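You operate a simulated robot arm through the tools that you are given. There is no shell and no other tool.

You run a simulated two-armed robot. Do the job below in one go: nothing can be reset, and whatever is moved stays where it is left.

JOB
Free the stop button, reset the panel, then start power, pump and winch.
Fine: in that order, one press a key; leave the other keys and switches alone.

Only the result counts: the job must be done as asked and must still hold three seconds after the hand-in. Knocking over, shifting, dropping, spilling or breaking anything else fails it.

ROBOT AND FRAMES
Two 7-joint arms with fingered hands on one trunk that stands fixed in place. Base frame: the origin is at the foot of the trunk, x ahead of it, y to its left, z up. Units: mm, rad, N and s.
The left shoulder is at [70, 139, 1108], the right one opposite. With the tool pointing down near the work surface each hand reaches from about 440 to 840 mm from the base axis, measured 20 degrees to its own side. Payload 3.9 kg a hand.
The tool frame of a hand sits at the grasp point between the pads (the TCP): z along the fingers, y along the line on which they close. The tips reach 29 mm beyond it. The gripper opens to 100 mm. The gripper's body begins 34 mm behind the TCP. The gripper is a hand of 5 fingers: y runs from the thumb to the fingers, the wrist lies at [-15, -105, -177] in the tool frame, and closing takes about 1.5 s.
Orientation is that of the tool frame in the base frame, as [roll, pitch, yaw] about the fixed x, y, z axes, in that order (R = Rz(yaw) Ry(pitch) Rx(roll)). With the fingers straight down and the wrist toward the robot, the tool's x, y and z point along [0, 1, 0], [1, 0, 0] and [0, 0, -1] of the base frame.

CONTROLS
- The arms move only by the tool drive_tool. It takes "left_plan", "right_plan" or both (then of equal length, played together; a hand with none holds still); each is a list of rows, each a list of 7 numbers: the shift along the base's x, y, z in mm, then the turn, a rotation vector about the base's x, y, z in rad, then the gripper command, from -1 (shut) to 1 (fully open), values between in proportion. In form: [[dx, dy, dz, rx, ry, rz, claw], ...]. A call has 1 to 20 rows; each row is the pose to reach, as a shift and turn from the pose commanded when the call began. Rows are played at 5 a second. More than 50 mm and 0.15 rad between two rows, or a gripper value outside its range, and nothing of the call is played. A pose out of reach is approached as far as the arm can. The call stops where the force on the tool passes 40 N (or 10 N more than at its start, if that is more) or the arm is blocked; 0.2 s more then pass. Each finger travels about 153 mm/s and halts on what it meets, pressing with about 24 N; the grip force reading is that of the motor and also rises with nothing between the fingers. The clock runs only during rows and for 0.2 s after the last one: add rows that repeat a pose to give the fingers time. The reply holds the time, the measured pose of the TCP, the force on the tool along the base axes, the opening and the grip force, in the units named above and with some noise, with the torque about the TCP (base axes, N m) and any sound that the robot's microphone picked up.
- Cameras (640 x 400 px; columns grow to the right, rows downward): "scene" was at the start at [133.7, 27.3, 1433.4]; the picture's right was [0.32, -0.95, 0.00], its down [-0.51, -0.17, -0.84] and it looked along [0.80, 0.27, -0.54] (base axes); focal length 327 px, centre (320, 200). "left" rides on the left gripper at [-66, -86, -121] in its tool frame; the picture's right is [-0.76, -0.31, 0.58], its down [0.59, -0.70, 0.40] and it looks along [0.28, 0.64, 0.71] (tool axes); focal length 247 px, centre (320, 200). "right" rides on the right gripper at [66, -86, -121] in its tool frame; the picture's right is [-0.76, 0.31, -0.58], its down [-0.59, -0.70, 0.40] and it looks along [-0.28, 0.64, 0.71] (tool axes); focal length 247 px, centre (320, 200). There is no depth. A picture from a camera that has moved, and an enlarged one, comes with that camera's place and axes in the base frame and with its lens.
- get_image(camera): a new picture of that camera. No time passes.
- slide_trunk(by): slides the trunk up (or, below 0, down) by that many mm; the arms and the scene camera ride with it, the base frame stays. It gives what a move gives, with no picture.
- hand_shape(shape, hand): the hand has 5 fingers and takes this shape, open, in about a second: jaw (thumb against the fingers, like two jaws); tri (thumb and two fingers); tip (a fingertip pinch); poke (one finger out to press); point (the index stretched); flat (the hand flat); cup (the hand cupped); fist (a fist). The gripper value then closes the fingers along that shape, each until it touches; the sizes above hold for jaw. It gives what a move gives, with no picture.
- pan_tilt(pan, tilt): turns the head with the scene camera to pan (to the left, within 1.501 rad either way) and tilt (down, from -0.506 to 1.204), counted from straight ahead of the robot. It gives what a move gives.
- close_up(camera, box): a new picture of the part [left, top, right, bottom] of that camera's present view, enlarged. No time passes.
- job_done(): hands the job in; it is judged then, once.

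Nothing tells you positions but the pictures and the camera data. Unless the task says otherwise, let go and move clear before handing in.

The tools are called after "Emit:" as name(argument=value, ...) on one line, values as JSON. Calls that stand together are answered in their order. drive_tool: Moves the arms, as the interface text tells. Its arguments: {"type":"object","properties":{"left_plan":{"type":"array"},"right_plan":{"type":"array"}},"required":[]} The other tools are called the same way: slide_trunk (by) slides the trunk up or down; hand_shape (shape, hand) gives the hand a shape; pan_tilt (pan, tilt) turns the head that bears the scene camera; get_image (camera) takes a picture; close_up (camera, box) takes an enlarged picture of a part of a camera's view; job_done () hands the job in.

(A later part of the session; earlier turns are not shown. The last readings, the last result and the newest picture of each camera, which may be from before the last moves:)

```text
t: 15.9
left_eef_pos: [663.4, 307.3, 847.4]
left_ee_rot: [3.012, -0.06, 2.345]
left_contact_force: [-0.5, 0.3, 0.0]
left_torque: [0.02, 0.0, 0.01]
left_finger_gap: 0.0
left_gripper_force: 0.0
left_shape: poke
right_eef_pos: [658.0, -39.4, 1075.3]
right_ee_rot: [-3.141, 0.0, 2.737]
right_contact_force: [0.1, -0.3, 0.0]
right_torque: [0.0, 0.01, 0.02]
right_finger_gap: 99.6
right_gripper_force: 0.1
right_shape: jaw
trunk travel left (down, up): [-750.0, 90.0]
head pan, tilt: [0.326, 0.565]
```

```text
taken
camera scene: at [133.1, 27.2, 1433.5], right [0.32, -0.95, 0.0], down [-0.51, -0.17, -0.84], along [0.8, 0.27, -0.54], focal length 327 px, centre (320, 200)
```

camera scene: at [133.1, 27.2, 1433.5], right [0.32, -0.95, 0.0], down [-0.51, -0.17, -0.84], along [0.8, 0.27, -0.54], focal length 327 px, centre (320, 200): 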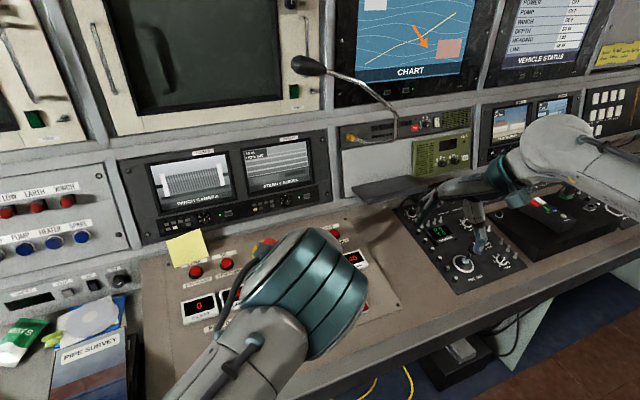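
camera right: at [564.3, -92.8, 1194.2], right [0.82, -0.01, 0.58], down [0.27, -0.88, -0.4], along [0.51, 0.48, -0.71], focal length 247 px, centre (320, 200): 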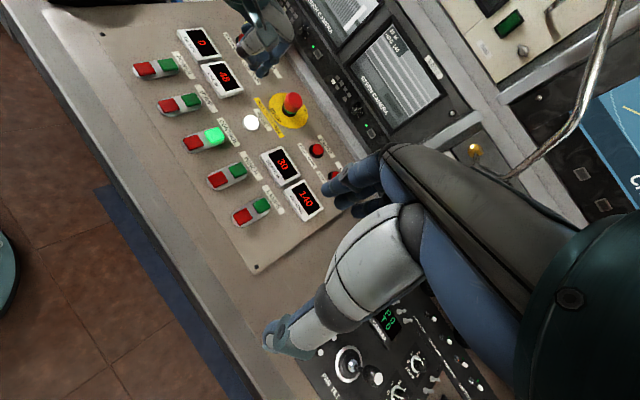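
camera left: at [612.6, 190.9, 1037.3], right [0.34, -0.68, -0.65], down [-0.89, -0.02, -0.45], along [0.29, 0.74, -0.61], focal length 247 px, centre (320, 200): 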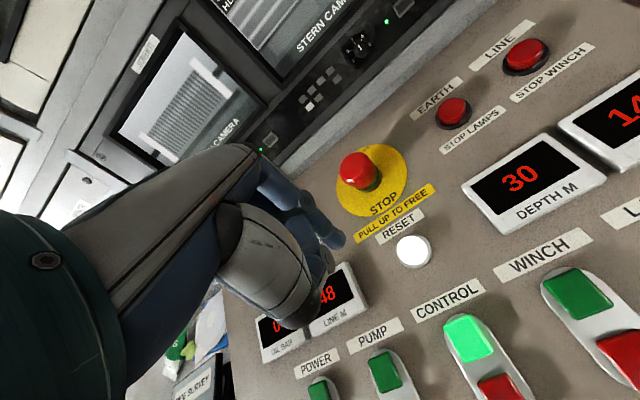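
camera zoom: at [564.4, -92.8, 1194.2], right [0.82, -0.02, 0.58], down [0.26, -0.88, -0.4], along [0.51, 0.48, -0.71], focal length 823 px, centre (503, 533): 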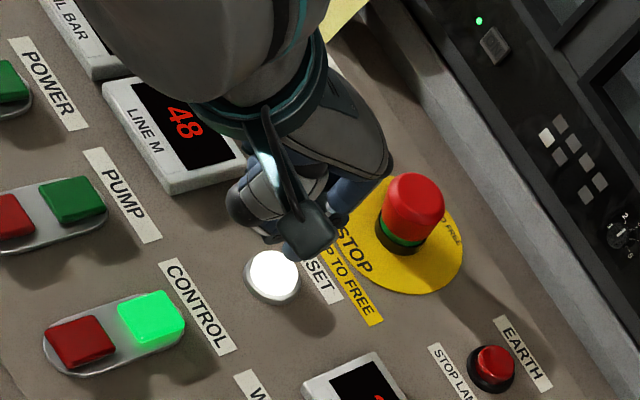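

The tip is within about 2 mm of being over reset and about 24 mm above it. I'll lower it to just above the key with that small correction.

Emit:
drive_tool(left_plan=[[0, -0.7, -9.2, 0, 0, 0, 1], [0, 0.4, -18.1, 0, 0, 0, 1], [0, 0.4, -18.1, 0, 0, 0, 1]])

Emit:
close_up(camera="left", box=[240, 150, 440, 330])

Emit:
close_up(camera="right", box=[210, 40, 320, 160])

```text
t: 16.7
left_eef_pos: [664.3, 308.0, 830.4]
left_ee_rot: [3.013, -0.058, 2.345]
left_contact_force: [-0.2, 0.6, -0.3]
left_torque: [0.04, -0.02, 0.02]
left_finger_gap: 0.3
left_gripper_force: 0.1
left_shape: poke
right_eef_pos: [659.3, -39.4, 1073.8]
right_ee_rot: [3.141, 0.001, 2.737]
right_contact_force: [0.2, 0.4, -0.4]
right_torque: [-0.03, 0.03, -0.01]
right_finger_gap: 99.8
right_gripper_force: 0.0
right_shape: jaw
trunk travel left (down, up): [-750.0, 90.0]
head pan, tilt: [0.326, 0.565]
```

```text
2.22 times, centred on (340, 240) of left
camera zoom: at [643.0, 185.4, 934.4], right [0.34, -0.68, -0.66], down [-0.89, -0.01, -0.45], along [0.3, 0.74, -0.61], focal length 549 px, centre (276, 111)
```

zoom: 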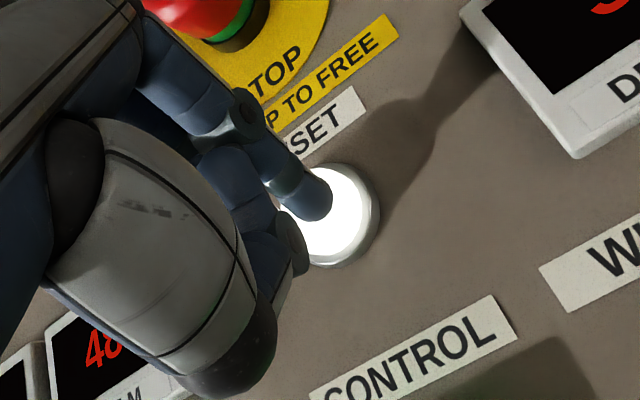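

```text
3.33 times, centred on (265, 100) of right
camera zoom: at [564.9, -92.8, 1193.9], right [0.82, -0.02, 0.58], down [0.26, -0.88, -0.4], along [0.51, 0.48, -0.71], focal length 823 px, centre (503, 533)
```

zoom: 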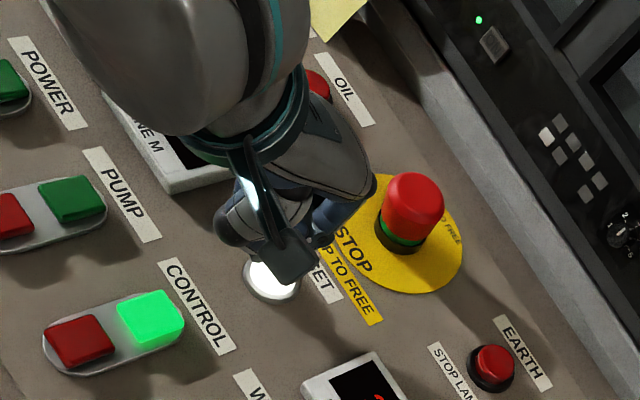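

The fingertip is right over the centre of the reset key and about 6 mm above it. Now I'll press down slowly, watching the force and sound.

Emit:
drive_tool(left_plan=[[0.15, 0.4, -3.0, 0, 0, 0, 1], [0.25, 0.6, -5.0, 0, 0, 0, 1], [0.3, 0.8, -6.5, 0, 0, 0, 1], [0.4, 1.0, -8.0, 0, 0, 0, 1]])

Emit:
close_up(camera="left", box=[240, 150, 440, 330])

```text
t: 17.7
left_eef_pos: [665.3, 308.7, 822.0]
left_ee_rot: [3.012, -0.058, 2.345]
left_contact_force: [0.7, 0.7, 2.8]
left_torque: [0.0, 0.02, -0.02]
left_finger_gap: 0.0
left_gripper_force: 0.0
left_shape: poke
right_eef_pos: [657.7, -41.5, 1074.3]
right_ee_rot: [-3.141, -0.001, 2.737]
right_contact_force: [-0.7, -0.3, 0.2]
right_torque: [0.0, 0.04, -0.02]
right_finger_gap: 99.5
right_gripper_force: 0.1
right_shape: jaw
trunk travel left (down, up): [-750.0, 90.0]
head pan, tilt: [0.326, 0.565]
heard: click
```

```text
2.22 times, centred on (340, 240) of left
camera zoom: at [643.7, 186.5, 926.7], right [0.34, -0.68, -0.66], down [-0.89, -0.01, -0.45], along [0.3, 0.74, -0.61], focal length 549 px, centre (276, 111)
```

zoom: 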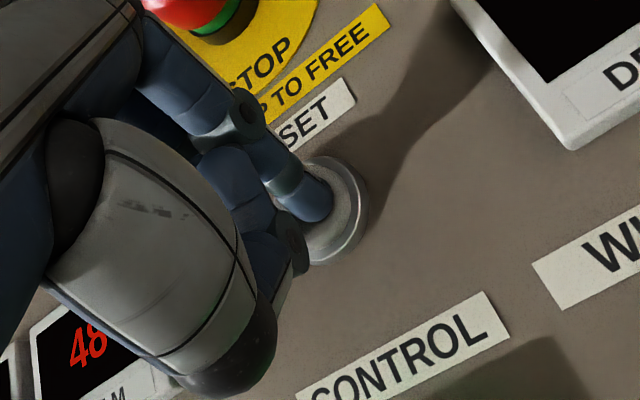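

A click was heard and the reset light went out, so the press registered. I'll lift straight off and check the panel.

Emit:
drive_tool(left_plan=[[-0.5, -1.3, 10, 0, 0, 0, 1], [-1.5, -3.8, 30, 0, 0, 0, 1], [-2.5, -6.4, 50, 0, 0, 0, 1], [-2.5, -6.4, 50, 0, 0, 0, 1]])

Emit:
get_image(camera="left")

Emit:
close_up(camera="right", box=[110, 10, 350, 260])

Emit:
close_up(camera="scene", box=[340, 0, 640, 100])

```text
t: 18.7
left_eef_pos: [664.4, 302.0, 871.0]
left_ee_rot: [3.014, -0.058, 2.346]
left_contact_force: [0.6, -0.1, 0.0]
left_torque: [0.02, -0.01, -0.02]
left_finger_gap: 0.1
left_gripper_force: 0.1
left_shape: poke
right_eef_pos: [659.8, -40.3, 1073.6]
right_ee_rot: [-3.141, 0.0, 2.737]
right_contact_force: [0.8, 0.3, -1.4]
right_torque: [0.01, -0.02, 0.01]
right_finger_gap: 99.6
right_gripper_force: 0.2
right_shape: jaw
trunk travel left (down, up): [-750.0, 90.0]
head pan, tilt: [0.326, 0.565]
```

```text
taken
camera left: at [641.8, 179.7, 976.1], right [0.34, -0.68, -0.66], down [-0.89, -0.01, -0.45], along [0.3, 0.74, -0.61], focal length 247 px, centre (320, 200)
```

left: 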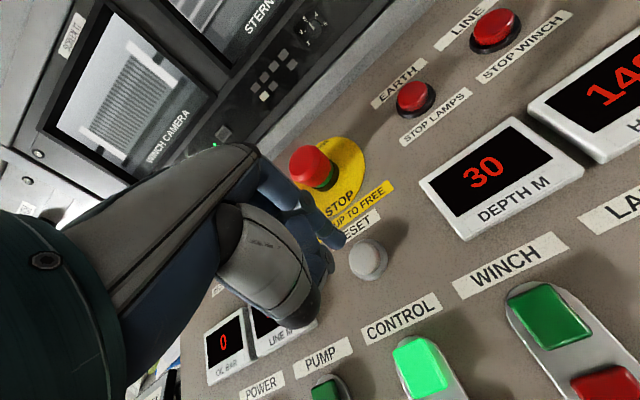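

```text
1.60 times, centred on (230, 135) of right
camera zoom: at [565.3, -92.7, 1193.7], right [0.82, -0.02, 0.58], down [0.26, -0.88, -0.4], along [0.51, 0.48, -0.71], focal length 395 px, centre (464, 304)
```

zoom: 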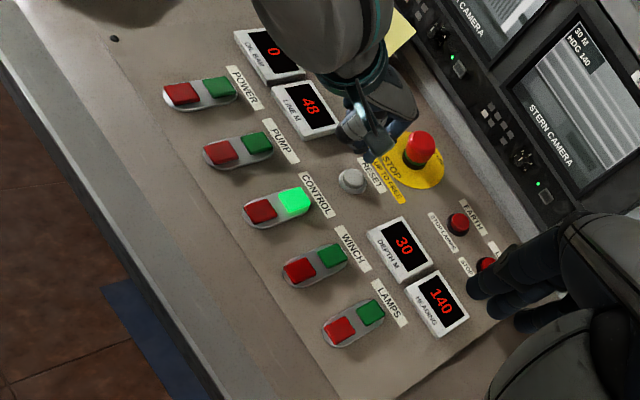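

```text
2.13 times, centred on (490, 50) of scene
camera zoom: at [134.2, 27.4, 1433.4], right [0.32, -0.95, 0.0], down [-0.51, -0.17, -0.84], along [0.8, 0.27, -0.54], focal length 698 px, centre (-43, 520)
```

zoom: 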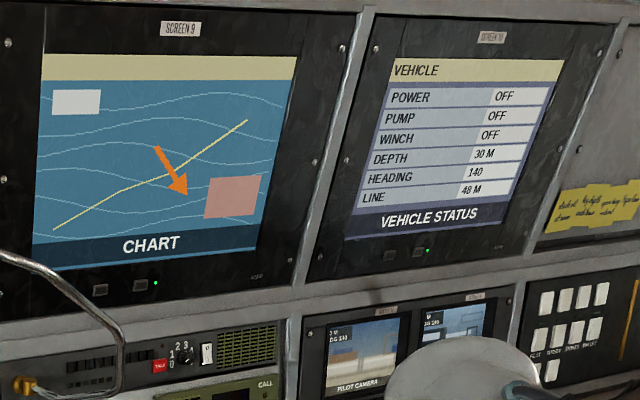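

The reset light is off and the stop ring is green. Next is the green POWER key near [495, 383, 780]. To keep the left elbow comfortable I'll swing the hand's yaw by -0.5 rad while moving over there, well above the panel.

Emit:
drive_tool(left_plan=[[-17.8, 8.4, 3, 0, 0, -0.05, 1], [-35.5, 16.8, 5, 0, 0, -0.1, 1], [-53.3, 25.1, 7, 0, 0, -0.15, 1], [-71, 33.5, 7, 0, 0, -0.2, 1], [-88.8, 41.9, 5, 0, 0, -0.25, 1], [-106.6, 50.3, 3, 0, 0, -0.3, 1], [-124.3, 58.7, 0, 0, 0, -0.35, 1], [-142.1, 67, -3, 0, 0, -0.4, 1], [-159.8, 75.4, -6, 0, 0, -0.45, 1], [-177.6, 83.8, -8, 0, 0, -0.5, 1], [-177.6, 83.8, -8, 0, 0, -0.5, 1]])

Emit:
get_image(camera="left")

Emit:
get_image(camera="right")

Emit:
get_image(camera="scene")

```text
t: 21.1
left_eef_pos: [485.2, 386.8, 863.5]
left_ee_rot: [3.013, -0.061, 1.843]
left_contact_force: [0.6, 0.4, 0.1]
left_torque: [0.04, 0.02, 0.02]
left_finger_gap: 0.1
left_gripper_force: 0.1
left_shape: poke
right_eef_pos: [658.4, -41.1, 1073.4]
right_ee_rot: [3.14, 0.001, 2.737]
right_contact_force: [-0.2, 0.4, 0.5]
right_torque: [-0.02, -0.01, 0.03]
right_finger_gap: 99.7
right_gripper_force: 0.0
right_shape: jaw
trunk travel left (down, up): [-750.0, 90.0]
head pan, tilt: [0.326, 0.565]
```

```text
taken
camera left: at [407.6, 288.9, 967.7], right [-0.03, -0.75, -0.66], down [-0.79, 0.42, -0.45], along [0.61, 0.5, -0.61], focal length 247 px, centre (320, 200)
```

left: 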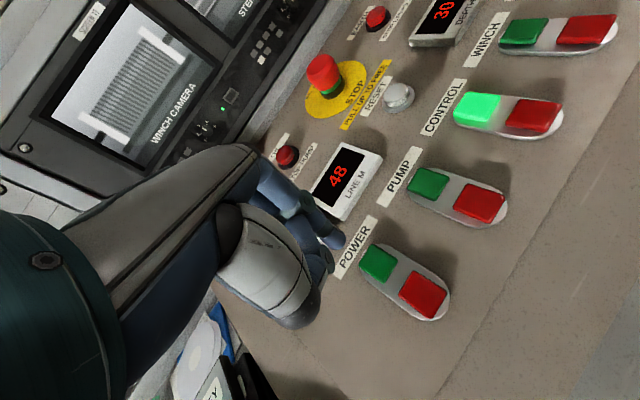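

```text
taken
camera right: at [565.3, -93.4, 1193.6], right [0.82, -0.02, 0.58], down [0.26, -0.88, -0.4], along [0.51, 0.48, -0.71], focal length 247 px, centre (320, 200)
```

right: 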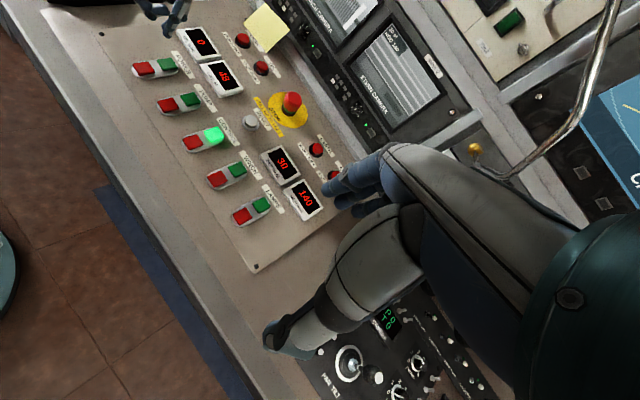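

```text
taken
camera scene: at [134.2, 26.6, 1433.4], right [0.32, -0.95, 0.0], down [-0.51, -0.17, -0.84], along [0.8, 0.27, -0.54], focal length 327 px, centre (320, 200)
```

scene: 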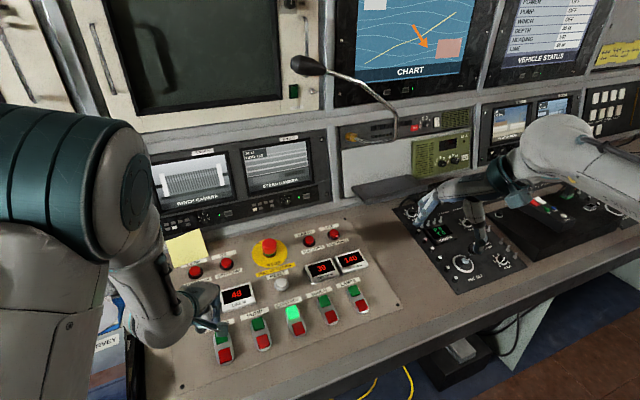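

The arm moved there cleanly and the scene camera now sees the whole panel. Zooming in to align the tip with the green POWER key.

Emit:
close_up(camera="left", box=[290, 170, 470, 330])

Emit:
close_up(camera="scene", box=[180, 290, 280, 370])

Emit:
close_up(camera="right", box=[110, 0, 230, 110])

```text
2.50 times, centred on (380, 250) of left
camera zoom: at [407.6, 288.9, 967.7], right [-0.03, -0.75, -0.66], down [-0.79, 0.42, -0.45], along [0.61, 0.5, -0.61], focal length 617 px, centre (170, 75)
```

zoom: 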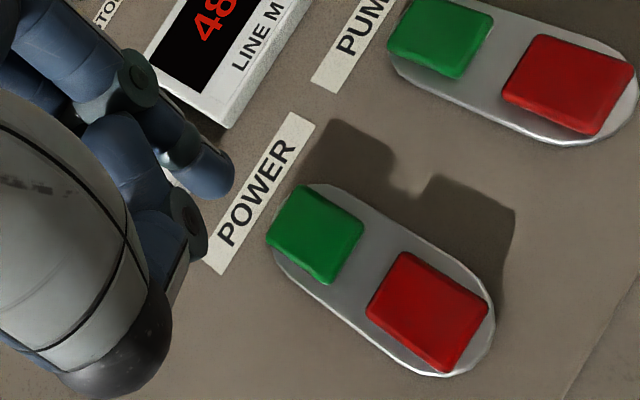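

```text
5.00 times, centred on (230, 330) of scene
camera zoom: at [134.2, 26.6, 1433.4], right [0.32, -0.95, 0.0], down [-0.51, -0.17, -0.84], along [0.8, 0.27, -0.54], focal length 1635 px, centre (770, -450)
```

zoom: 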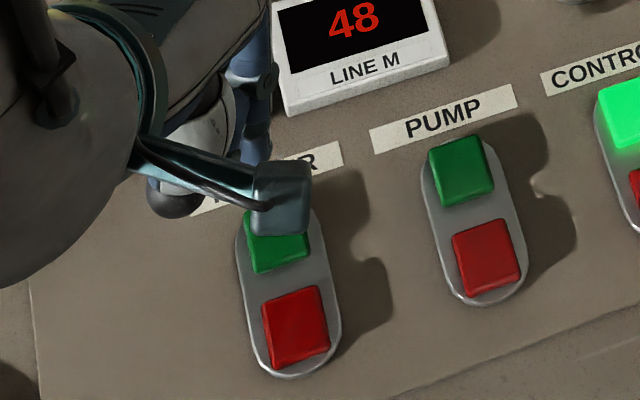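

```text
3.64 times, centred on (170, 55) of right
camera zoom: at [565.3, -93.4, 1193.6], right [0.82, -0.02, 0.58], down [0.26, -0.88, -0.4], along [0.51, 0.48, -0.71], focal length 898 px, centre (866, 727)
```

zoom: 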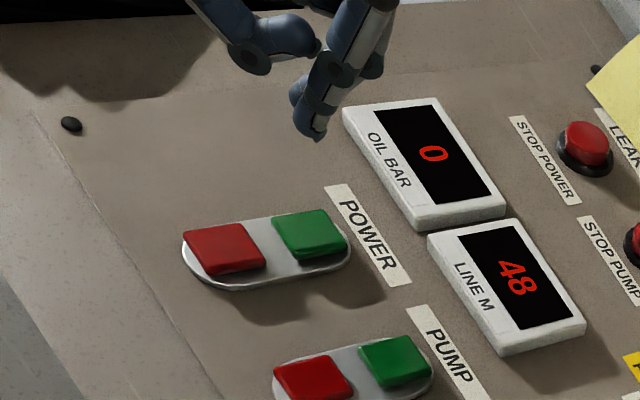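

From all three views I put the POWER green key top at about [495, 381.5, 780], with the tip 55 mm above and 9 mm off to the side. I'll lower it to about 12 mm above and re-check.

Emit:
drive_tool(left_plan=[[-0.2, -1.2, -14, 0, 0, 0, 1], [-0.4, -2.4, -29, 0, 0, 0, 1], [-0.5, -3.4, -42.9, 0, 0, 0, 1], [-0.5, -3.4, -42.9, 0, 0, 0, 1]])

Emit:
close_up(camera="left", box=[270, 170, 430, 310])

Emit:
close_up(camera="right", box=[110, 0, 230, 110])

```text
t: 22.1
left_eef_pos: [483.5, 383.0, 820.3]
left_ee_rot: [3.012, -0.059, 1.844]
left_contact_force: [-0.6, -0.8, 0.5]
left_torque: [0.0, 0.01, 0.01]
left_finger_gap: 0.1
left_gripper_force: 0.1
left_shape: poke
right_eef_pos: [658.6, -40.4, 1073.5]
right_ee_rot: [3.14, 0.002, 2.736]
right_contact_force: [0.4, -0.1, -0.4]
right_torque: [0.02, -0.01, 0.03]
right_finger_gap: 100.0
right_gripper_force: 0.0
right_shape: jaw
trunk travel left (down, up): [-750.0, 90.0]
head pan, tilt: [0.326, 0.565]
```

```text
2.86 times, centred on (350, 240) of left
camera zoom: at [407.1, 285.6, 924.7], right [-0.03, -0.75, -0.66], down [-0.79, 0.42, -0.45], along [0.61, 0.5, -0.61], focal length 706 px, centre (234, 86)
```

zoom: 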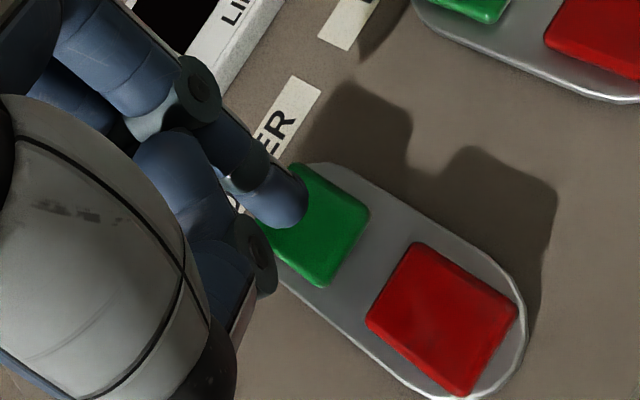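

```text
3.64 times, centred on (170, 55) of right
camera zoom: at [564.8, -92.9, 1193.9], right [0.82, -0.02, 0.58], down [0.26, -0.88, -0.4], along [0.51, 0.48, -0.71], focal length 898 px, centre (866, 727)
```

zoom: 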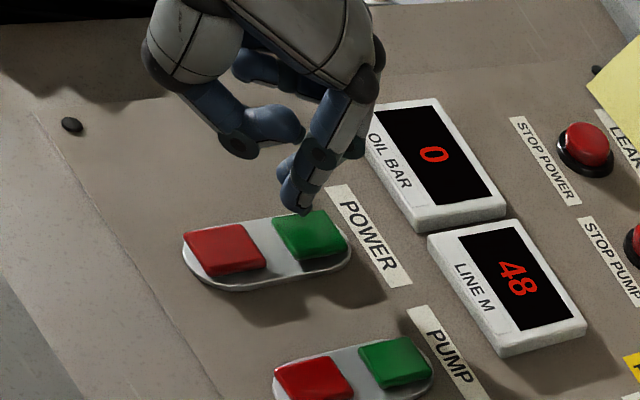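

The tip is about 12 mm above the key and about 3 mm off-centre. I'll correct that and press gently.

Emit:
drive_tool(left_plan=[[-1.5, -1.6, -5.3, 0, 0, 0, 1], [-1.2, -1.3, -8.3, 0, 0, 0, 1], [-0.9, -1.1, -10.3, 0, 0, 0, 1], [-0.8, -1.0, -11.8, 0, 0, 0, 1], [-0.6, -0.9, -13.3, 0, 0, 0, 1]])

Emit:
close_up(camera="left", box=[270, 170, 430, 310])

Emit:
close_up(camera="right", box=[110, 0, 230, 110])

```text
t: 23.3
left_eef_pos: [486.0, 384.1, 807.5]
left_ee_rot: [3.013, -0.058, 1.843]
left_contact_force: [0.1, 0.8, -0.6]
left_torque: [0.03, 0.01, 0.0]
left_finger_gap: 0.0
left_gripper_force: 0.0
left_shape: poke
right_eef_pos: [660.2, -40.5, 1074.4]
right_ee_rot: [-3.141, 0.001, 2.735]
right_contact_force: [-0.3, 0.1, -0.1]
right_torque: [0.01, 0.01, 0.0]
right_finger_gap: 99.8
right_gripper_force: 0.0
right_shape: jaw
trunk travel left (down, up): [-750.0, 90.0]
head pan, tilt: [0.326, 0.565]
```

```text
2.86 times, centred on (350, 240) of left
camera zoom: at [407.1, 285.8, 911.9], right [-0.03, -0.75, -0.66], down [-0.79, 0.42, -0.45], along [0.61, 0.5, -0.61], focal length 706 px, centre (234, 86)
```

zoom: 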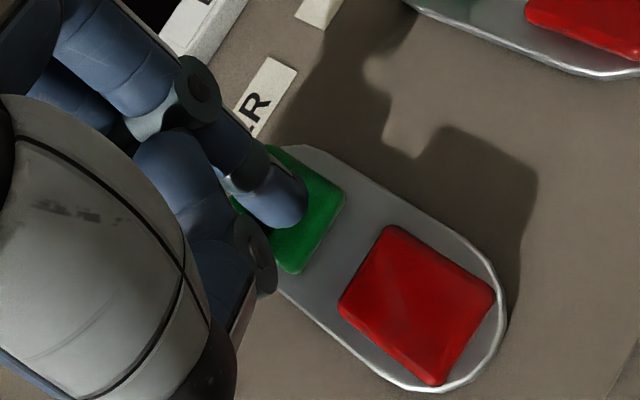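

```text
3.64 times, centred on (170, 55) of right
camera zoom: at [565.0, -92.7, 1193.9], right [0.82, -0.02, 0.58], down [0.26, -0.88, -0.4], along [0.51, 0.48, -0.71], focal length 898 px, centre (866, 727)
```

zoom: 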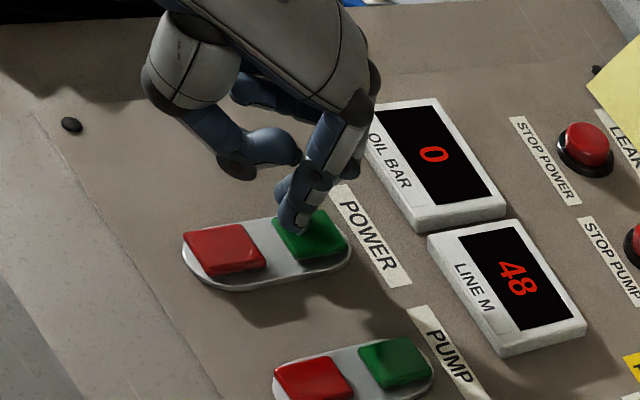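

The tip is well centred on the key and just about touching, with no force yet. Continuing down in small steps.

Emit:
drive_tool(left_plan=[[0.1, 0.1, -1.2, 0, 0, 0, 1], [0.25, 0.2, -2.4, 0, 0, 0, 1], [0.4, 0.3, -3.6, 0, 0, 0, 1]])

Emit:
close_up(camera="left", box=[270, 170, 430, 310])

```text
t: 24.1
left_eef_pos: [484.6, 383.3, 804.7]
left_ee_rot: [3.012, -0.057, 1.845]
left_contact_force: [-0.4, -0.8, 1.4]
left_torque: [-0.01, 0.02, 0.0]
left_finger_gap: 0.0
left_gripper_force: 0.1
left_shape: poke
right_eef_pos: [658.5, -39.3, 1074.1]
right_ee_rot: [3.14, 0.001, 2.737]
right_contact_force: [0.3, 0.4, -0.3]
right_torque: [-0.01, 0.0, -0.02]
right_finger_gap: 100.0
right_gripper_force: 0.1
right_shape: jaw
trunk travel left (down, up): [-750.0, 90.0]
head pan, tilt: [0.326, 0.565]
```

```text
2.86 times, centred on (350, 240) of left
camera zoom: at [407.9, 285.4, 908.8], right [-0.03, -0.75, -0.66], down [-0.79, 0.42, -0.45], along [0.61, 0.5, -0.61], focal length 706 px, centre (234, 86)
```

zoom: 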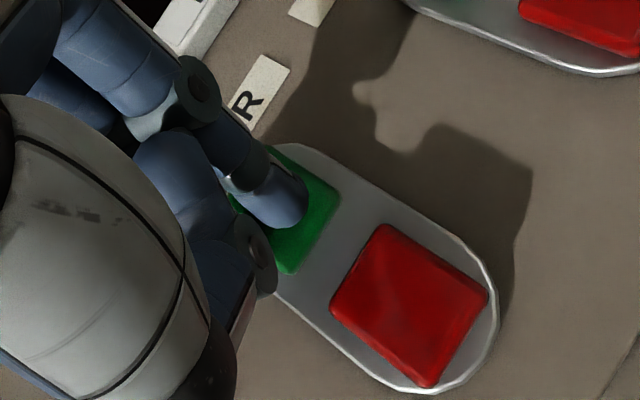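

Contact has just begun (about 1.4 N) and there's no click yet. Pressing a little further.

Emit:
drive_tool(left_plan=[[0.1, 0.1, -1.0, 0, 0, 0, 1], [0.2, 0.2, -2.0, 0, 0, 0, 1]])

Emit:
close_up(camera="left", box=[270, 170, 430, 310])

```text
t: 24.7
left_eef_pos: [484.3, 382.3, 801.7]
left_ee_rot: [3.013, -0.058, 1.843]
left_contact_force: [-0.1, 0.4, 2.5]
left_torque: [0.05, 0.0, 0.0]
left_finger_gap: 0.0
left_gripper_force: 0.1
left_shape: poke
right_eef_pos: [659.1, -40.4, 1074.9]
right_ee_rot: [3.141, -0.001, 2.736]
right_contact_force: [0.3, -1.5, -0.1]
right_torque: [-0.02, -0.01, 0.0]
right_finger_gap: 99.8
right_gripper_force: 0.1
right_shape: jaw
trunk travel left (down, up): [-750.0, 90.0]
head pan, tilt: [0.326, 0.565]
heard: click
```

```text
2.86 times, centred on (350, 240) of left
camera zoom: at [407.7, 285.3, 907.1], right [-0.03, -0.75, -0.66], down [-0.79, 0.42, -0.45], along [0.62, 0.5, -0.61], focal length 706 px, centre (234, 86)
```

zoom: 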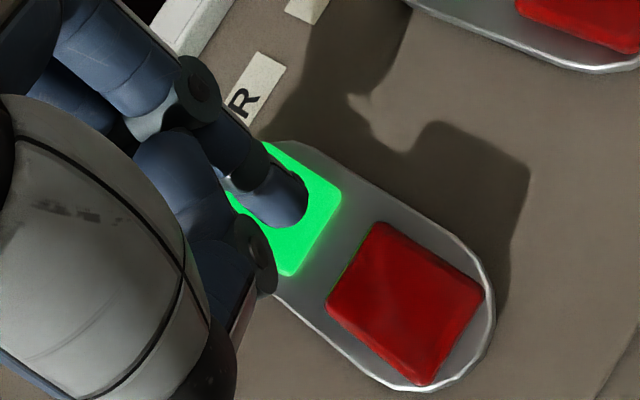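

POWER lit up with a click. I'll lift off and move over toward PUMP, about [+56, -62] mm away.

Emit:
drive_tool(left_plan=[[-1, -0.9, 10, 0, 0, 0, 1], [-3, -2.6, 30, 0, 0, 0, 1], [-4.7, -4, 44.6, 0, 0, 0, 1], [14, -24.7, 44.6, 0, 0, 0, 1], [33, -45.3, 44.6, 0, 0, 0, 1], [51.3, -66, 44.6, 0, 0, 0, 1], [51.3, -66, 44.6, 0, 0, 0, 1]])

Emit:
close_up(camera="left", box=[290, 170, 470, 330])

Emit:
close_up(camera="right", box=[110, 20, 270, 150])

Emit:
close_up(camera="scene", box=[340, 0, 640, 100])

Emit:
get_image(camera="scene")

```text
t: 26.3
left_eef_pos: [536.9, 317.9, 846.7]
left_ee_rot: [3.013, -0.059, 1.844]
left_contact_force: [0.9, -0.3, 0.5]
left_torque: [-0.01, 0.01, -0.05]
left_finger_gap: 0.0
left_gripper_force: 0.0
left_shape: poke
right_eef_pos: [658.1, -39.4, 1074.7]
right_ee_rot: [3.142, -0.001, 2.737]
right_contact_force: [0.1, -0.5, 0.2]
right_torque: [-0.05, -0.01, 0.0]
right_finger_gap: 99.7
right_gripper_force: 0.0
right_shape: jaw
trunk travel left (down, up): [-750.0, 90.0]
head pan, tilt: [0.326, 0.565]
```

```text
2.50 times, centred on (380, 250) of left
camera zoom: at [460.0, 219.9, 951.9], right [-0.03, -0.76, -0.66], down [-0.79, 0.42, -0.45], along [0.61, 0.5, -0.61], focal length 617 px, centre (170, 75)
```

zoom: 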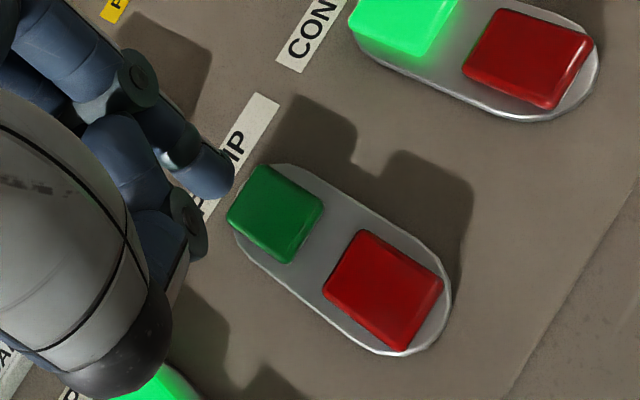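

```text
3.08 times, centred on (190, 85) of right
camera zoom: at [564.7, -92.3, 1194.0], right [0.82, -0.02, 0.58], down [0.26, -0.88, -0.4], along [0.51, 0.48, -0.71], focal length 760 px, centre (720, 554)
```

zoom: 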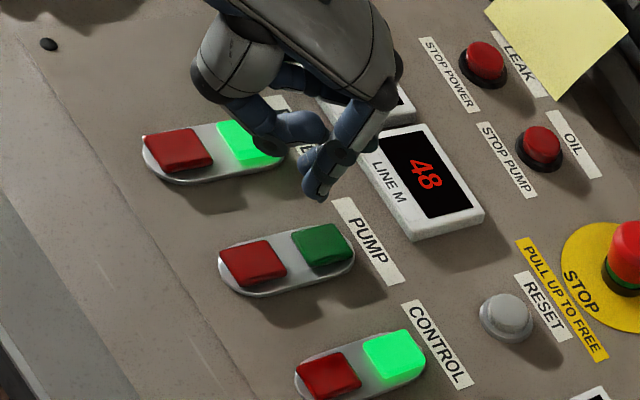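

```text
2.13 times, centred on (490, 50) of scene
camera zoom: at [133.5, 27.8, 1433.4], right [0.32, -0.95, 0.0], down [-0.51, -0.17, -0.84], along [0.8, 0.27, -0.54], focal length 698 px, centre (-43, 520)
```

zoom: 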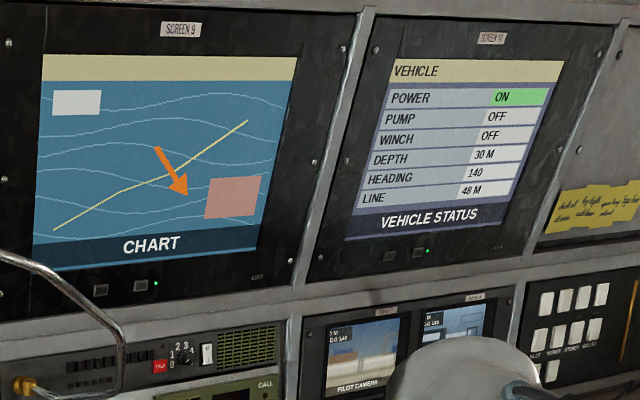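

```text
taken
camera scene: at [133.5, 27.8, 1433.4], right [0.32, -0.95, 0.0], down [-0.51, -0.17, -0.84], along [0.8, 0.27, -0.54], focal length 327 px, centre (320, 200)
```

scene: 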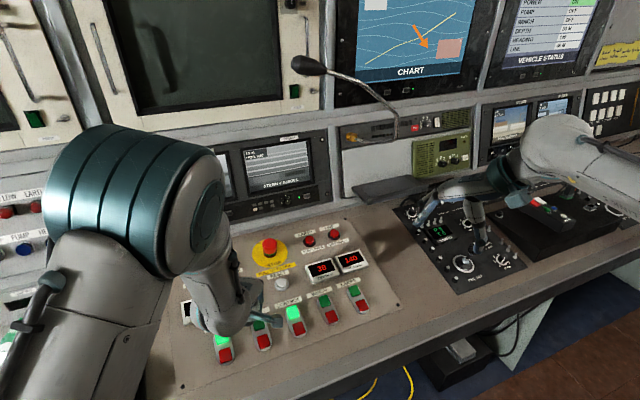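

The status screen shows POWER ON. The tip is now nearly exactly above the PUMP green key, about 41 mm up. I'll lower it to about 10 mm above and re-check.

Emit:
drive_tool(left_plan=[[1.5, 1.2, -12, 0, 0, 0, 1], [2.9, 2.4, -22, 0, 0, 0, 1], [4.1, 3.3, -30.5, 0, 0, 0, 1], [4.1, 3.3, -30.5, 0, 0, 0, 1]])

Emit:
close_up(camera="left", box=[270, 170, 430, 310])

Emit:
close_up(camera="right", box=[110, 20, 270, 150])

```text
t: 27.3
left_eef_pos: [540.6, 319.9, 816.0]
left_ee_rot: [3.011, -0.06, 1.844]
left_contact_force: [-1.0, 0.4, 0.4]
left_torque: [0.04, -0.03, -0.04]
left_finger_gap: 0.0
left_gripper_force: 0.0
left_shape: poke
right_eef_pos: [659.3, -40.1, 1073.6]
right_ee_rot: [-3.141, 0.0, 2.736]
right_contact_force: [-0.3, 0.6, 0.4]
right_torque: [0.01, 0.0, 0.02]
right_finger_gap: 99.9
right_gripper_force: 0.1
right_shape: jaw
trunk travel left (down, up): [-750.0, 90.0]
head pan, tilt: [0.326, 0.565]
```

```text
2.86 times, centred on (350, 240) of left
camera zoom: at [463.6, 222.7, 921.1], right [-0.03, -0.75, -0.66], down [-0.79, 0.42, -0.45], along [0.61, 0.5, -0.61], focal length 706 px, centre (234, 86)
```

zoom: 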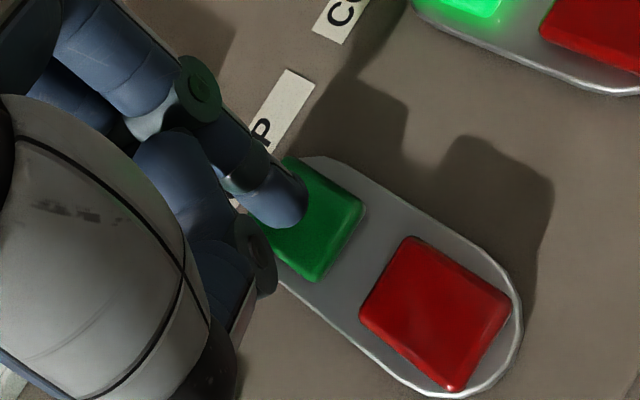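

```text
3.08 times, centred on (190, 85) of right
camera zoom: at [564.9, -92.7, 1193.9], right [0.82, -0.02, 0.58], down [0.26, -0.88, -0.4], along [0.51, 0.48, -0.71], focal length 760 px, centre (720, 554)
```

zoom: 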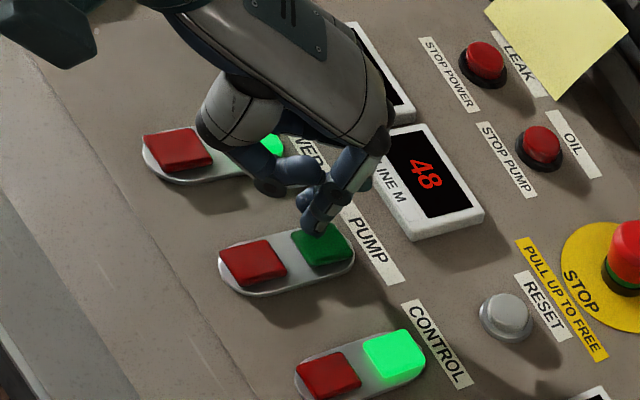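

About 10 mm above the PUMP key with a residual offset of roughly 2 mm. I'll correct that and press as I did for POWER.

Emit:
drive_tool(left_plan=[[-0.5, -1.0, -6.0, 0, 0, 0, 1], [-0.1, -0.7, -9.0, 0, 0, 0, 1], [0.1, -0.5, -11.0, 0, 0, 0, 1], [0.2, -0.4, -12.5, 0, 0, 0, 1], [0.35, -0.3, -13.8, 0, 0, 0, 1]])

Emit:
close_up(camera="left", box=[270, 170, 430, 310])

```text
t: 28.5
left_eef_pos: [540.2, 319.7, 803.1]
left_ee_rot: [3.011, -0.058, 1.843]
left_contact_force: [-1.0, 0.7, 2.3]
left_torque: [0.04, -0.02, -0.01]
left_finger_gap: 0.0
left_gripper_force: 0.0
left_shape: poke
right_eef_pos: [659.6, -40.4, 1073.9]
right_ee_rot: [3.141, 0.002, 2.737]
right_contact_force: [-0.9, 0.3, -0.4]
right_torque: [0.01, 0.0, 0.02]
right_finger_gap: 99.9
right_gripper_force: 0.0
right_shape: jaw
trunk travel left (down, up): [-750.0, 90.0]
head pan, tilt: [0.326, 0.565]
heard: click
```

```text
2.86 times, centred on (350, 240) of left
camera zoom: at [463.1, 222.4, 907.2], right [-0.03, -0.75, -0.66], down [-0.79, 0.42, -0.45], along [0.61, 0.5, -0.61], focal length 706 px, centre (234, 86)
```

zoom: 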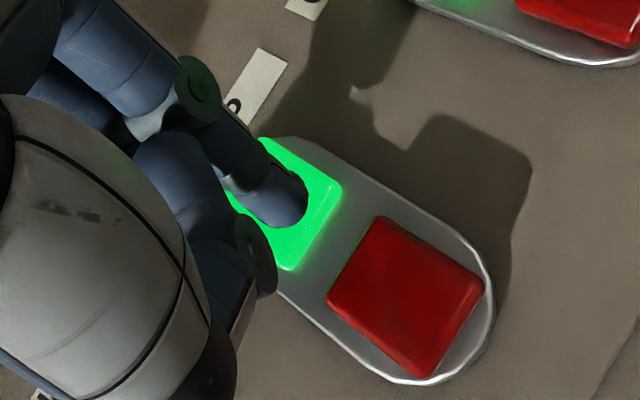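

PUMP lit with a click. I'll lift off and move to WINCH, two key pitches further and passing above CONTROL, then check the oil gauge and status before pressing.

Emit:
drive_tool(left_plan=[[-1, -0.9, 10, 0, 0, 0, 1], [-3, -2.6, 30, 0, 0, 0, 1], [-4.7, -4, 46, 0, 0, 0, 1], [14.3, -24.5, 46, 0, 0, 0, 1], [33.3, -45, 46, 0, 0, 0, 1], [52.3, -65.5, 46, 0, 0, 0, 1], [71.3, -86, 46, 0, 0, 0, 1], [90.3, -106.5, 46, 0, 0, 0, 1], [109.3, -127, 46, 0, 0, 0, 1], [109.3, -127, 46, 0, 0, 0, 1]])

Emit:
close_up(camera="left", box=[290, 170, 470, 330])

Emit:
close_up(camera="right", box=[110, 20, 310, 230])

Emit:
close_up(camera="scene", box=[340, 0, 640, 100])

Emit:
get_image(camera="scene")

```text
t: 30.7
left_eef_pos: [649.5, 197.5, 849.7]
left_ee_rot: [3.017, -0.045, 1.857]
left_contact_force: [-0.2, 0.9, 0.2]
left_torque: [-0.01, 0.04, -0.04]
left_finger_gap: 0.0
left_gripper_force: 0.0
left_shape: poke
right_eef_pos: [658.1, -40.7, 1074.5]
right_ee_rot: [3.14, 0.0, 2.737]
right_contact_force: [0.5, -0.3, 0.9]
right_torque: [0.02, 0.0, -0.01]
right_finger_gap: 99.7
right_gripper_force: 0.1
right_shape: jaw
trunk travel left (down, up): [-750.0, 90.0]
head pan, tilt: [0.326, 0.565]
```

```text
2.50 times, centred on (380, 250) of left
camera zoom: at [573.4, 100.7, 955.2], right [-0.02, -0.76, -0.64], down [-0.79, 0.4, -0.46], along [0.61, 0.5, -0.61], focal length 617 px, centre (170, 75)
```

zoom: 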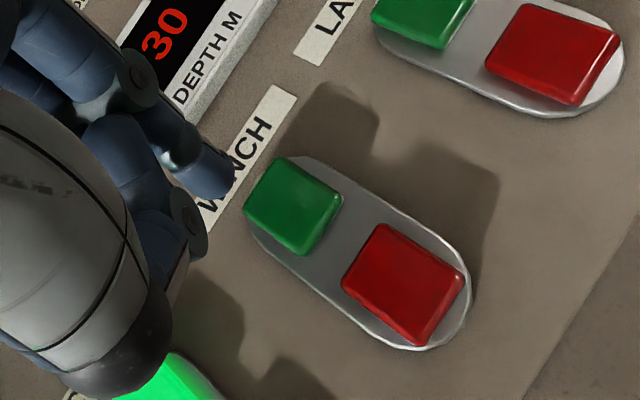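

```text
1.90 times, centred on (210, 125) of right
camera zoom: at [564.6, -92.4, 1194.1], right [0.82, -0.02, 0.58], down [0.26, -0.88, -0.4], along [0.51, 0.48, -0.71], focal length 470 px, centre (530, 343)
```

zoom: 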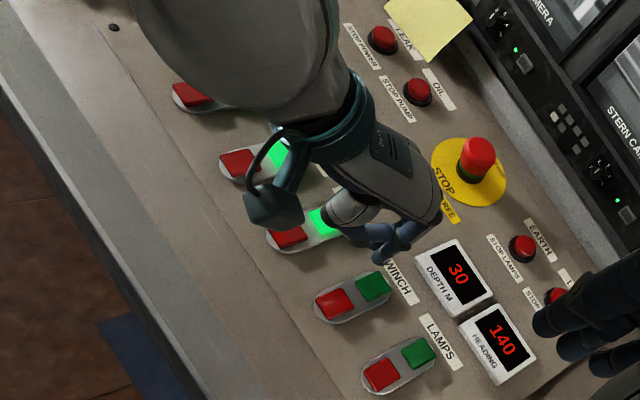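

```text
2.13 times, centred on (490, 50) of scene
camera zoom: at [133.4, 27.7, 1433.5], right [0.32, -0.95, 0.0], down [-0.51, -0.17, -0.84], along [0.8, 0.27, -0.54], focal length 698 px, centre (-43, 520)
```

zoom: 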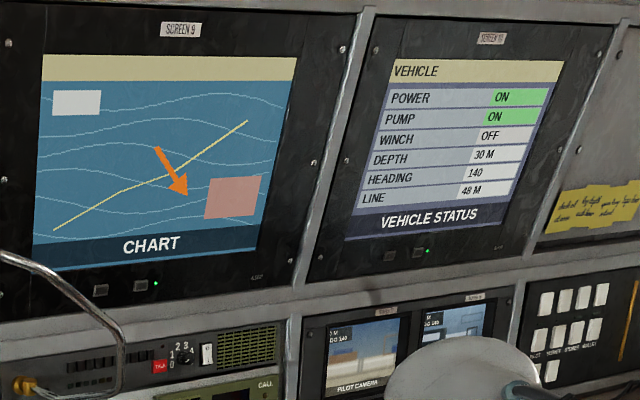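

```text
taken
camera scene: at [133.4, 27.7, 1433.5], right [0.32, -0.95, 0.0], down [-0.51, -0.17, -0.84], along [0.8, 0.27, -0.54], focal length 327 px, centre (320, 200)
```

scene: 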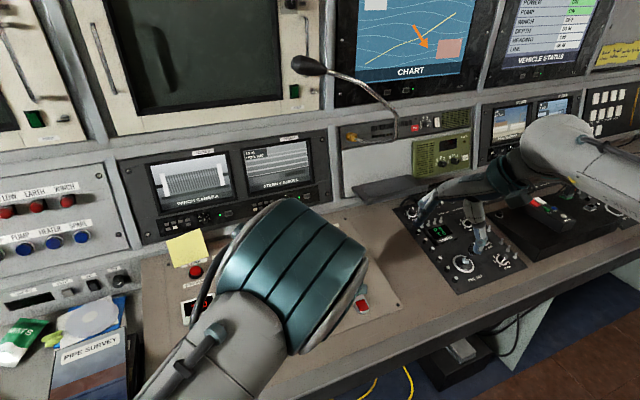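

POWER and PUMP show ON. The arm fell a few millimetres short of the commanded pose here, so I'll check the full left view and try to read the oil gauge before pressing WINCH.

Emit:
get_image(camera="left")

Emit:
close_up(camera="scene", box=[150, 220, 270, 340])

Emit:
close_up(camera="scene", box=[130, 140, 330, 240])

```text
taken
camera left: at [573.4, 100.7, 955.2], right [-0.02, -0.76, -0.64], down [-0.79, 0.4, -0.46], along [0.61, 0.5, -0.61], focal length 247 px, centre (320, 200)
```

left: 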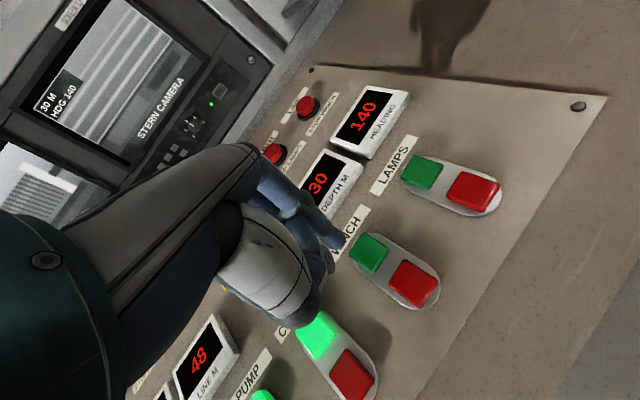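

```text
3.33 times, centred on (210, 280) of scene
camera zoom: at [133.4, 27.7, 1433.5], right [0.32, -0.95, 0.0], down [-0.51, -0.17, -0.84], along [0.8, 0.27, -0.54], focal length 1090 px, centre (687, -67)
```

zoom: 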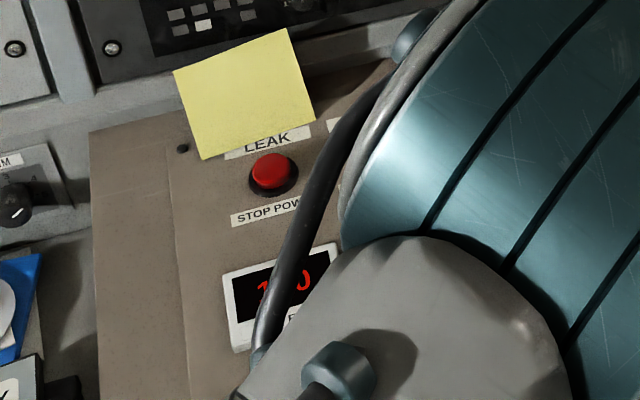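

```text
3.20 times, centred on (230, 190) of scene
camera zoom: at [133.4, 27.7, 1433.5], right [0.32, -0.95, 0.0], down [-0.51, -0.17, -0.84], along [0.8, 0.27, -0.54], focal length 1046 px, centre (608, 232)
```

zoom: 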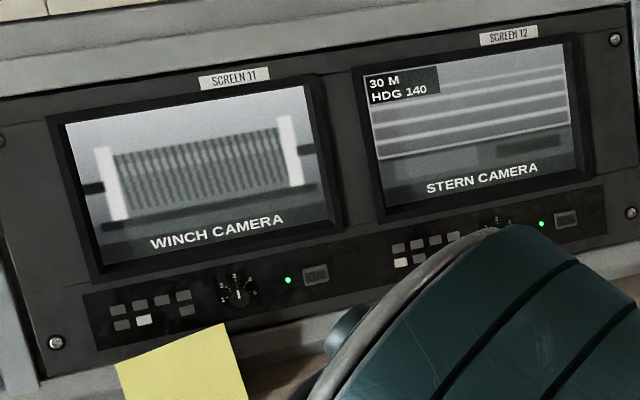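

The oil gauge now shows a three-digit reading, so pressure is up. I put the WINCH green key at about [666, 192, 778.5]. I'll lower the tip to about 10 mm above it and re-check.

Emit:
drive_tool(left_plan=[[2.2, 0.5, -11, 0, 0, 0, 1], [4.3, 1.0, -22, 0, 0, 0, 1], [6.4, 1.5, -32.8, 0, 0, 0, 1], [6.4, 1.5, -32.8, 0, 0, 0, 1], [6.4, 1.5, -32.8, 0, 0, 0, 1]])

Emit:
close_up(camera="left", box=[270, 170, 430, 310])

Emit:
close_up(camera="right", box=[150, 100, 290, 240])

```text
t: 31.9
left_eef_pos: [655.2, 195.6, 816.5]
left_ee_rot: [3.012, -0.06, 1.844]
left_contact_force: [0.4, 0.4, -1.0]
left_torque: [0.01, -0.01, 0.02]
left_finger_gap: 0.0
left_gripper_force: 0.1
left_shape: poke
right_eef_pos: [657.9, -39.4, 1072.9]
right_ee_rot: [-3.141, 0.0, 2.735]
right_contact_force: [0.3, -0.5, -0.7]
right_torque: [-0.02, -0.01, 0.0]
right_finger_gap: 99.9
right_gripper_force: 0.1
right_shape: jaw
trunk travel left (down, up): [-750.0, 90.0]
head pan, tilt: [0.326, 0.565]
```

```text
2.86 times, centred on (350, 240) of left
camera zoom: at [578.9, 97.5, 919.8], right [-0.03, -0.75, -0.66], down [-0.79, 0.42, -0.45], along [0.61, 0.5, -0.61], focal length 706 px, centre (234, 86)
```

zoom: 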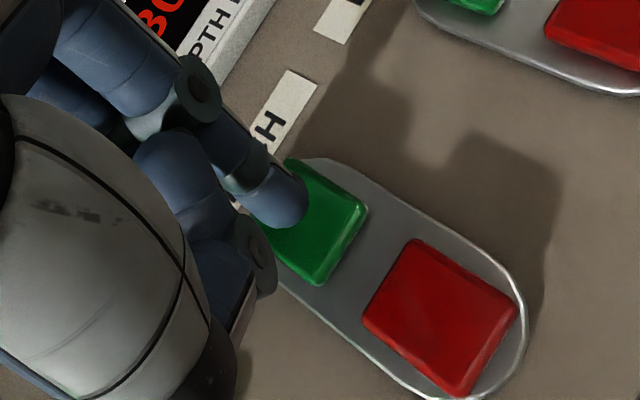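

```text
2.86 times, centred on (220, 170) of right
camera zoom: at [565.0, -92.8, 1193.9], right [0.82, -0.02, 0.58], down [0.26, -0.88, -0.4], along [0.51, 0.48, -0.71], focal length 706 px, centre (606, 286)
```

zoom: 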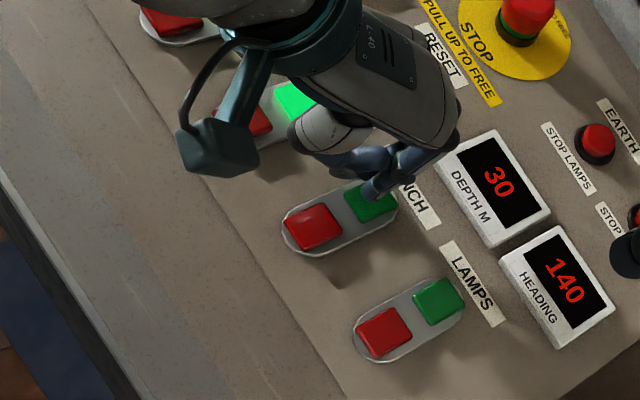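

The arm is back on its commanded pose and about 10 mm above the WINCH key. I'll apply the same 2–3 mm correction and press.

Emit:
drive_tool(left_plan=[[-1.1, -1.5, -6.0, 0, 0, 0, 1], [-0.8, -1.2, -9.0, 0, 0, 0, 1], [-0.6, -1.0, -11.0, 0, 0, 0, 1], [-0.4, -0.9, -12.5, 0, 0, 0, 1], [-0.3, -0.8, -13.8, 0, 0, 0, 1]])

Emit:
close_up(camera="left", box=[270, 170, 430, 310])

```text
t: 33.1
left_eef_pos: [656.6, 193.8, 802.5]
left_ee_rot: [3.013, -0.059, 1.844]
left_contact_force: [-0.8, -0.4, 3.1]
left_torque: [0.06, 0.04, 0.02]
left_finger_gap: 0.0
left_gripper_force: 0.1
left_shape: poke
right_eef_pos: [658.8, -39.6, 1074.5]
right_ee_rot: [3.141, -0.001, 2.738]
right_contact_force: [-0.4, 0.0, -0.4]
right_torque: [0.01, 0.03, 0.02]
right_finger_gap: 99.8
right_gripper_force: 0.1
right_shape: jaw
trunk travel left (down, up): [-750.0, 90.0]
head pan, tilt: [0.326, 0.565]
heard: click
```

```text
2.86 times, centred on (350, 240) of left
camera zoom: at [578.9, 96.1, 906.7], right [-0.03, -0.75, -0.66], down [-0.79, 0.42, -0.45], along [0.62, 0.5, -0.61], focal length 706 px, centre (234, 86)
```

zoom: 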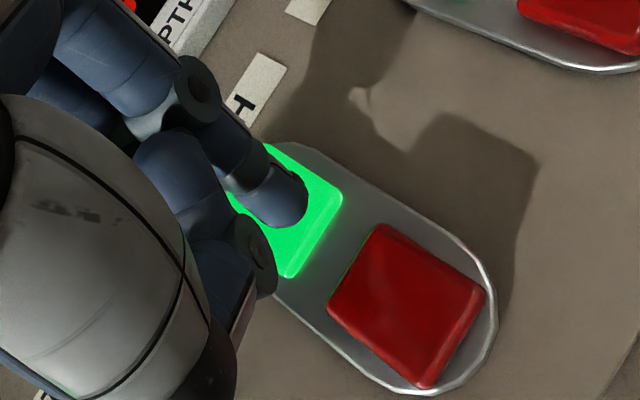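

WINCH lit with a click. I'll lift off and withdraw the hand back along the known-good path, well above the panel.

Emit:
drive_tool(left_plan=[[-1, -0.9, 10, 0, 0, 0, 1], [-3, -2.6, 28, 0, 0, 0, 1], [-5, -3, 42, 0, 0, 0, 1], [-24, 17, 44, 0, 0, 0, 1], [-43, 38, 44, 0, 0, 0, 1], [-62, 59, 44, 0, 0, 0, 1], [-81, 80, 44, 0, 0, 0, 1], [-100, 101, 44, 0, 0, 0, 1], [-120, 123, 46, 0, 0, 0, 1], [-137, 146, 52, 0, 0, 0, 1], [-153, 169, 57, 0, 0, 0, 1], [-170, 192, 62, 0, 0, 0, 1], [-170, 192, 62, 0, 0, 0, 1]])

Emit:
get_image(camera="scene")

Emit:
close_up(camera="scene", box=[340, 0, 640, 100])

Emit:
close_up(camera="right", box=[110, 10, 350, 260])

```text
t: 35.9
left_eef_pos: [487.2, 385.4, 865.1]
left_ee_rot: [3.016, -0.061, 1.842]
left_contact_force: [-0.3, 0.4, -0.7]
left_torque: [0.02, 0.05, -0.01]
left_finger_gap: 0.0
left_gripper_force: 0.1
left_shape: poke
right_eef_pos: [660.2, -39.6, 1073.7]
right_ee_rot: [3.14, 0.0, 2.736]
right_contact_force: [0.2, -0.2, 0.0]
right_torque: [-0.01, 0.01, -0.03]
right_finger_gap: 99.8
right_gripper_force: 0.1
right_shape: jaw
trunk travel left (down, up): [-750.0, 90.0]
head pan, tilt: [0.326, 0.565]
```

```text
taken
camera scene: at [134.5, 26.6, 1433.3], right [0.32, -0.95, 0.0], down [-0.51, -0.17, -0.84], along [0.8, 0.27, -0.54], focal length 327 px, centre (320, 200)
```

scene: 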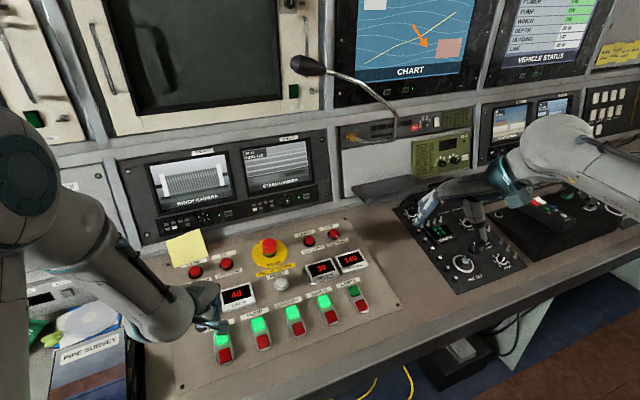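

```text
2.13 times, centred on (490, 50) of scene
camera zoom: at [134.5, 26.6, 1433.3], right [0.32, -0.95, 0.0], down [-0.51, -0.17, -0.84], along [0.8, 0.27, -0.54], focal length 698 px, centre (-43, 520)
```

zoom: 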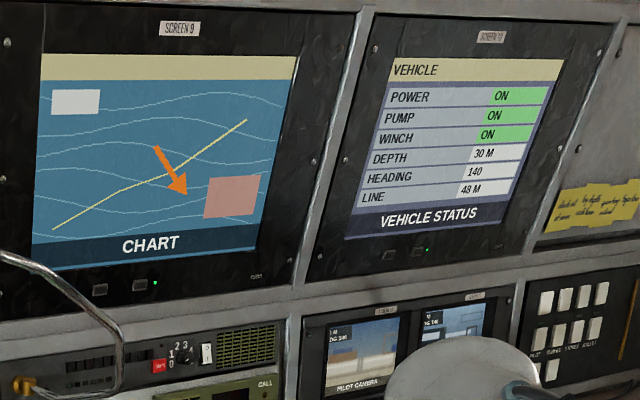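

```text
1.60 times, centred on (230, 135) of right
camera zoom: at [565.5, -93.4, 1193.5], right [0.82, -0.02, 0.58], down [0.26, -0.88, -0.4], along [0.51, 0.48, -0.71], focal length 395 px, centre (464, 304)
```

zoom: 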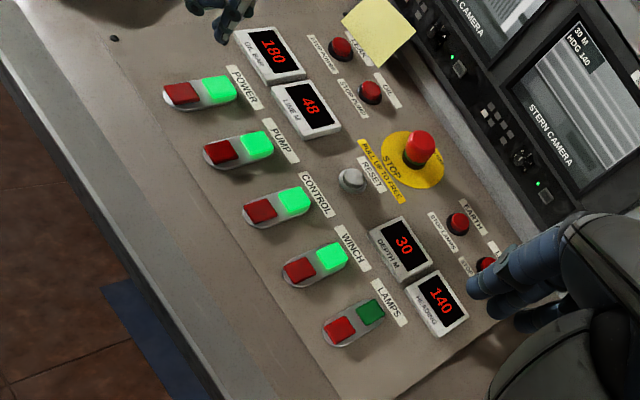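

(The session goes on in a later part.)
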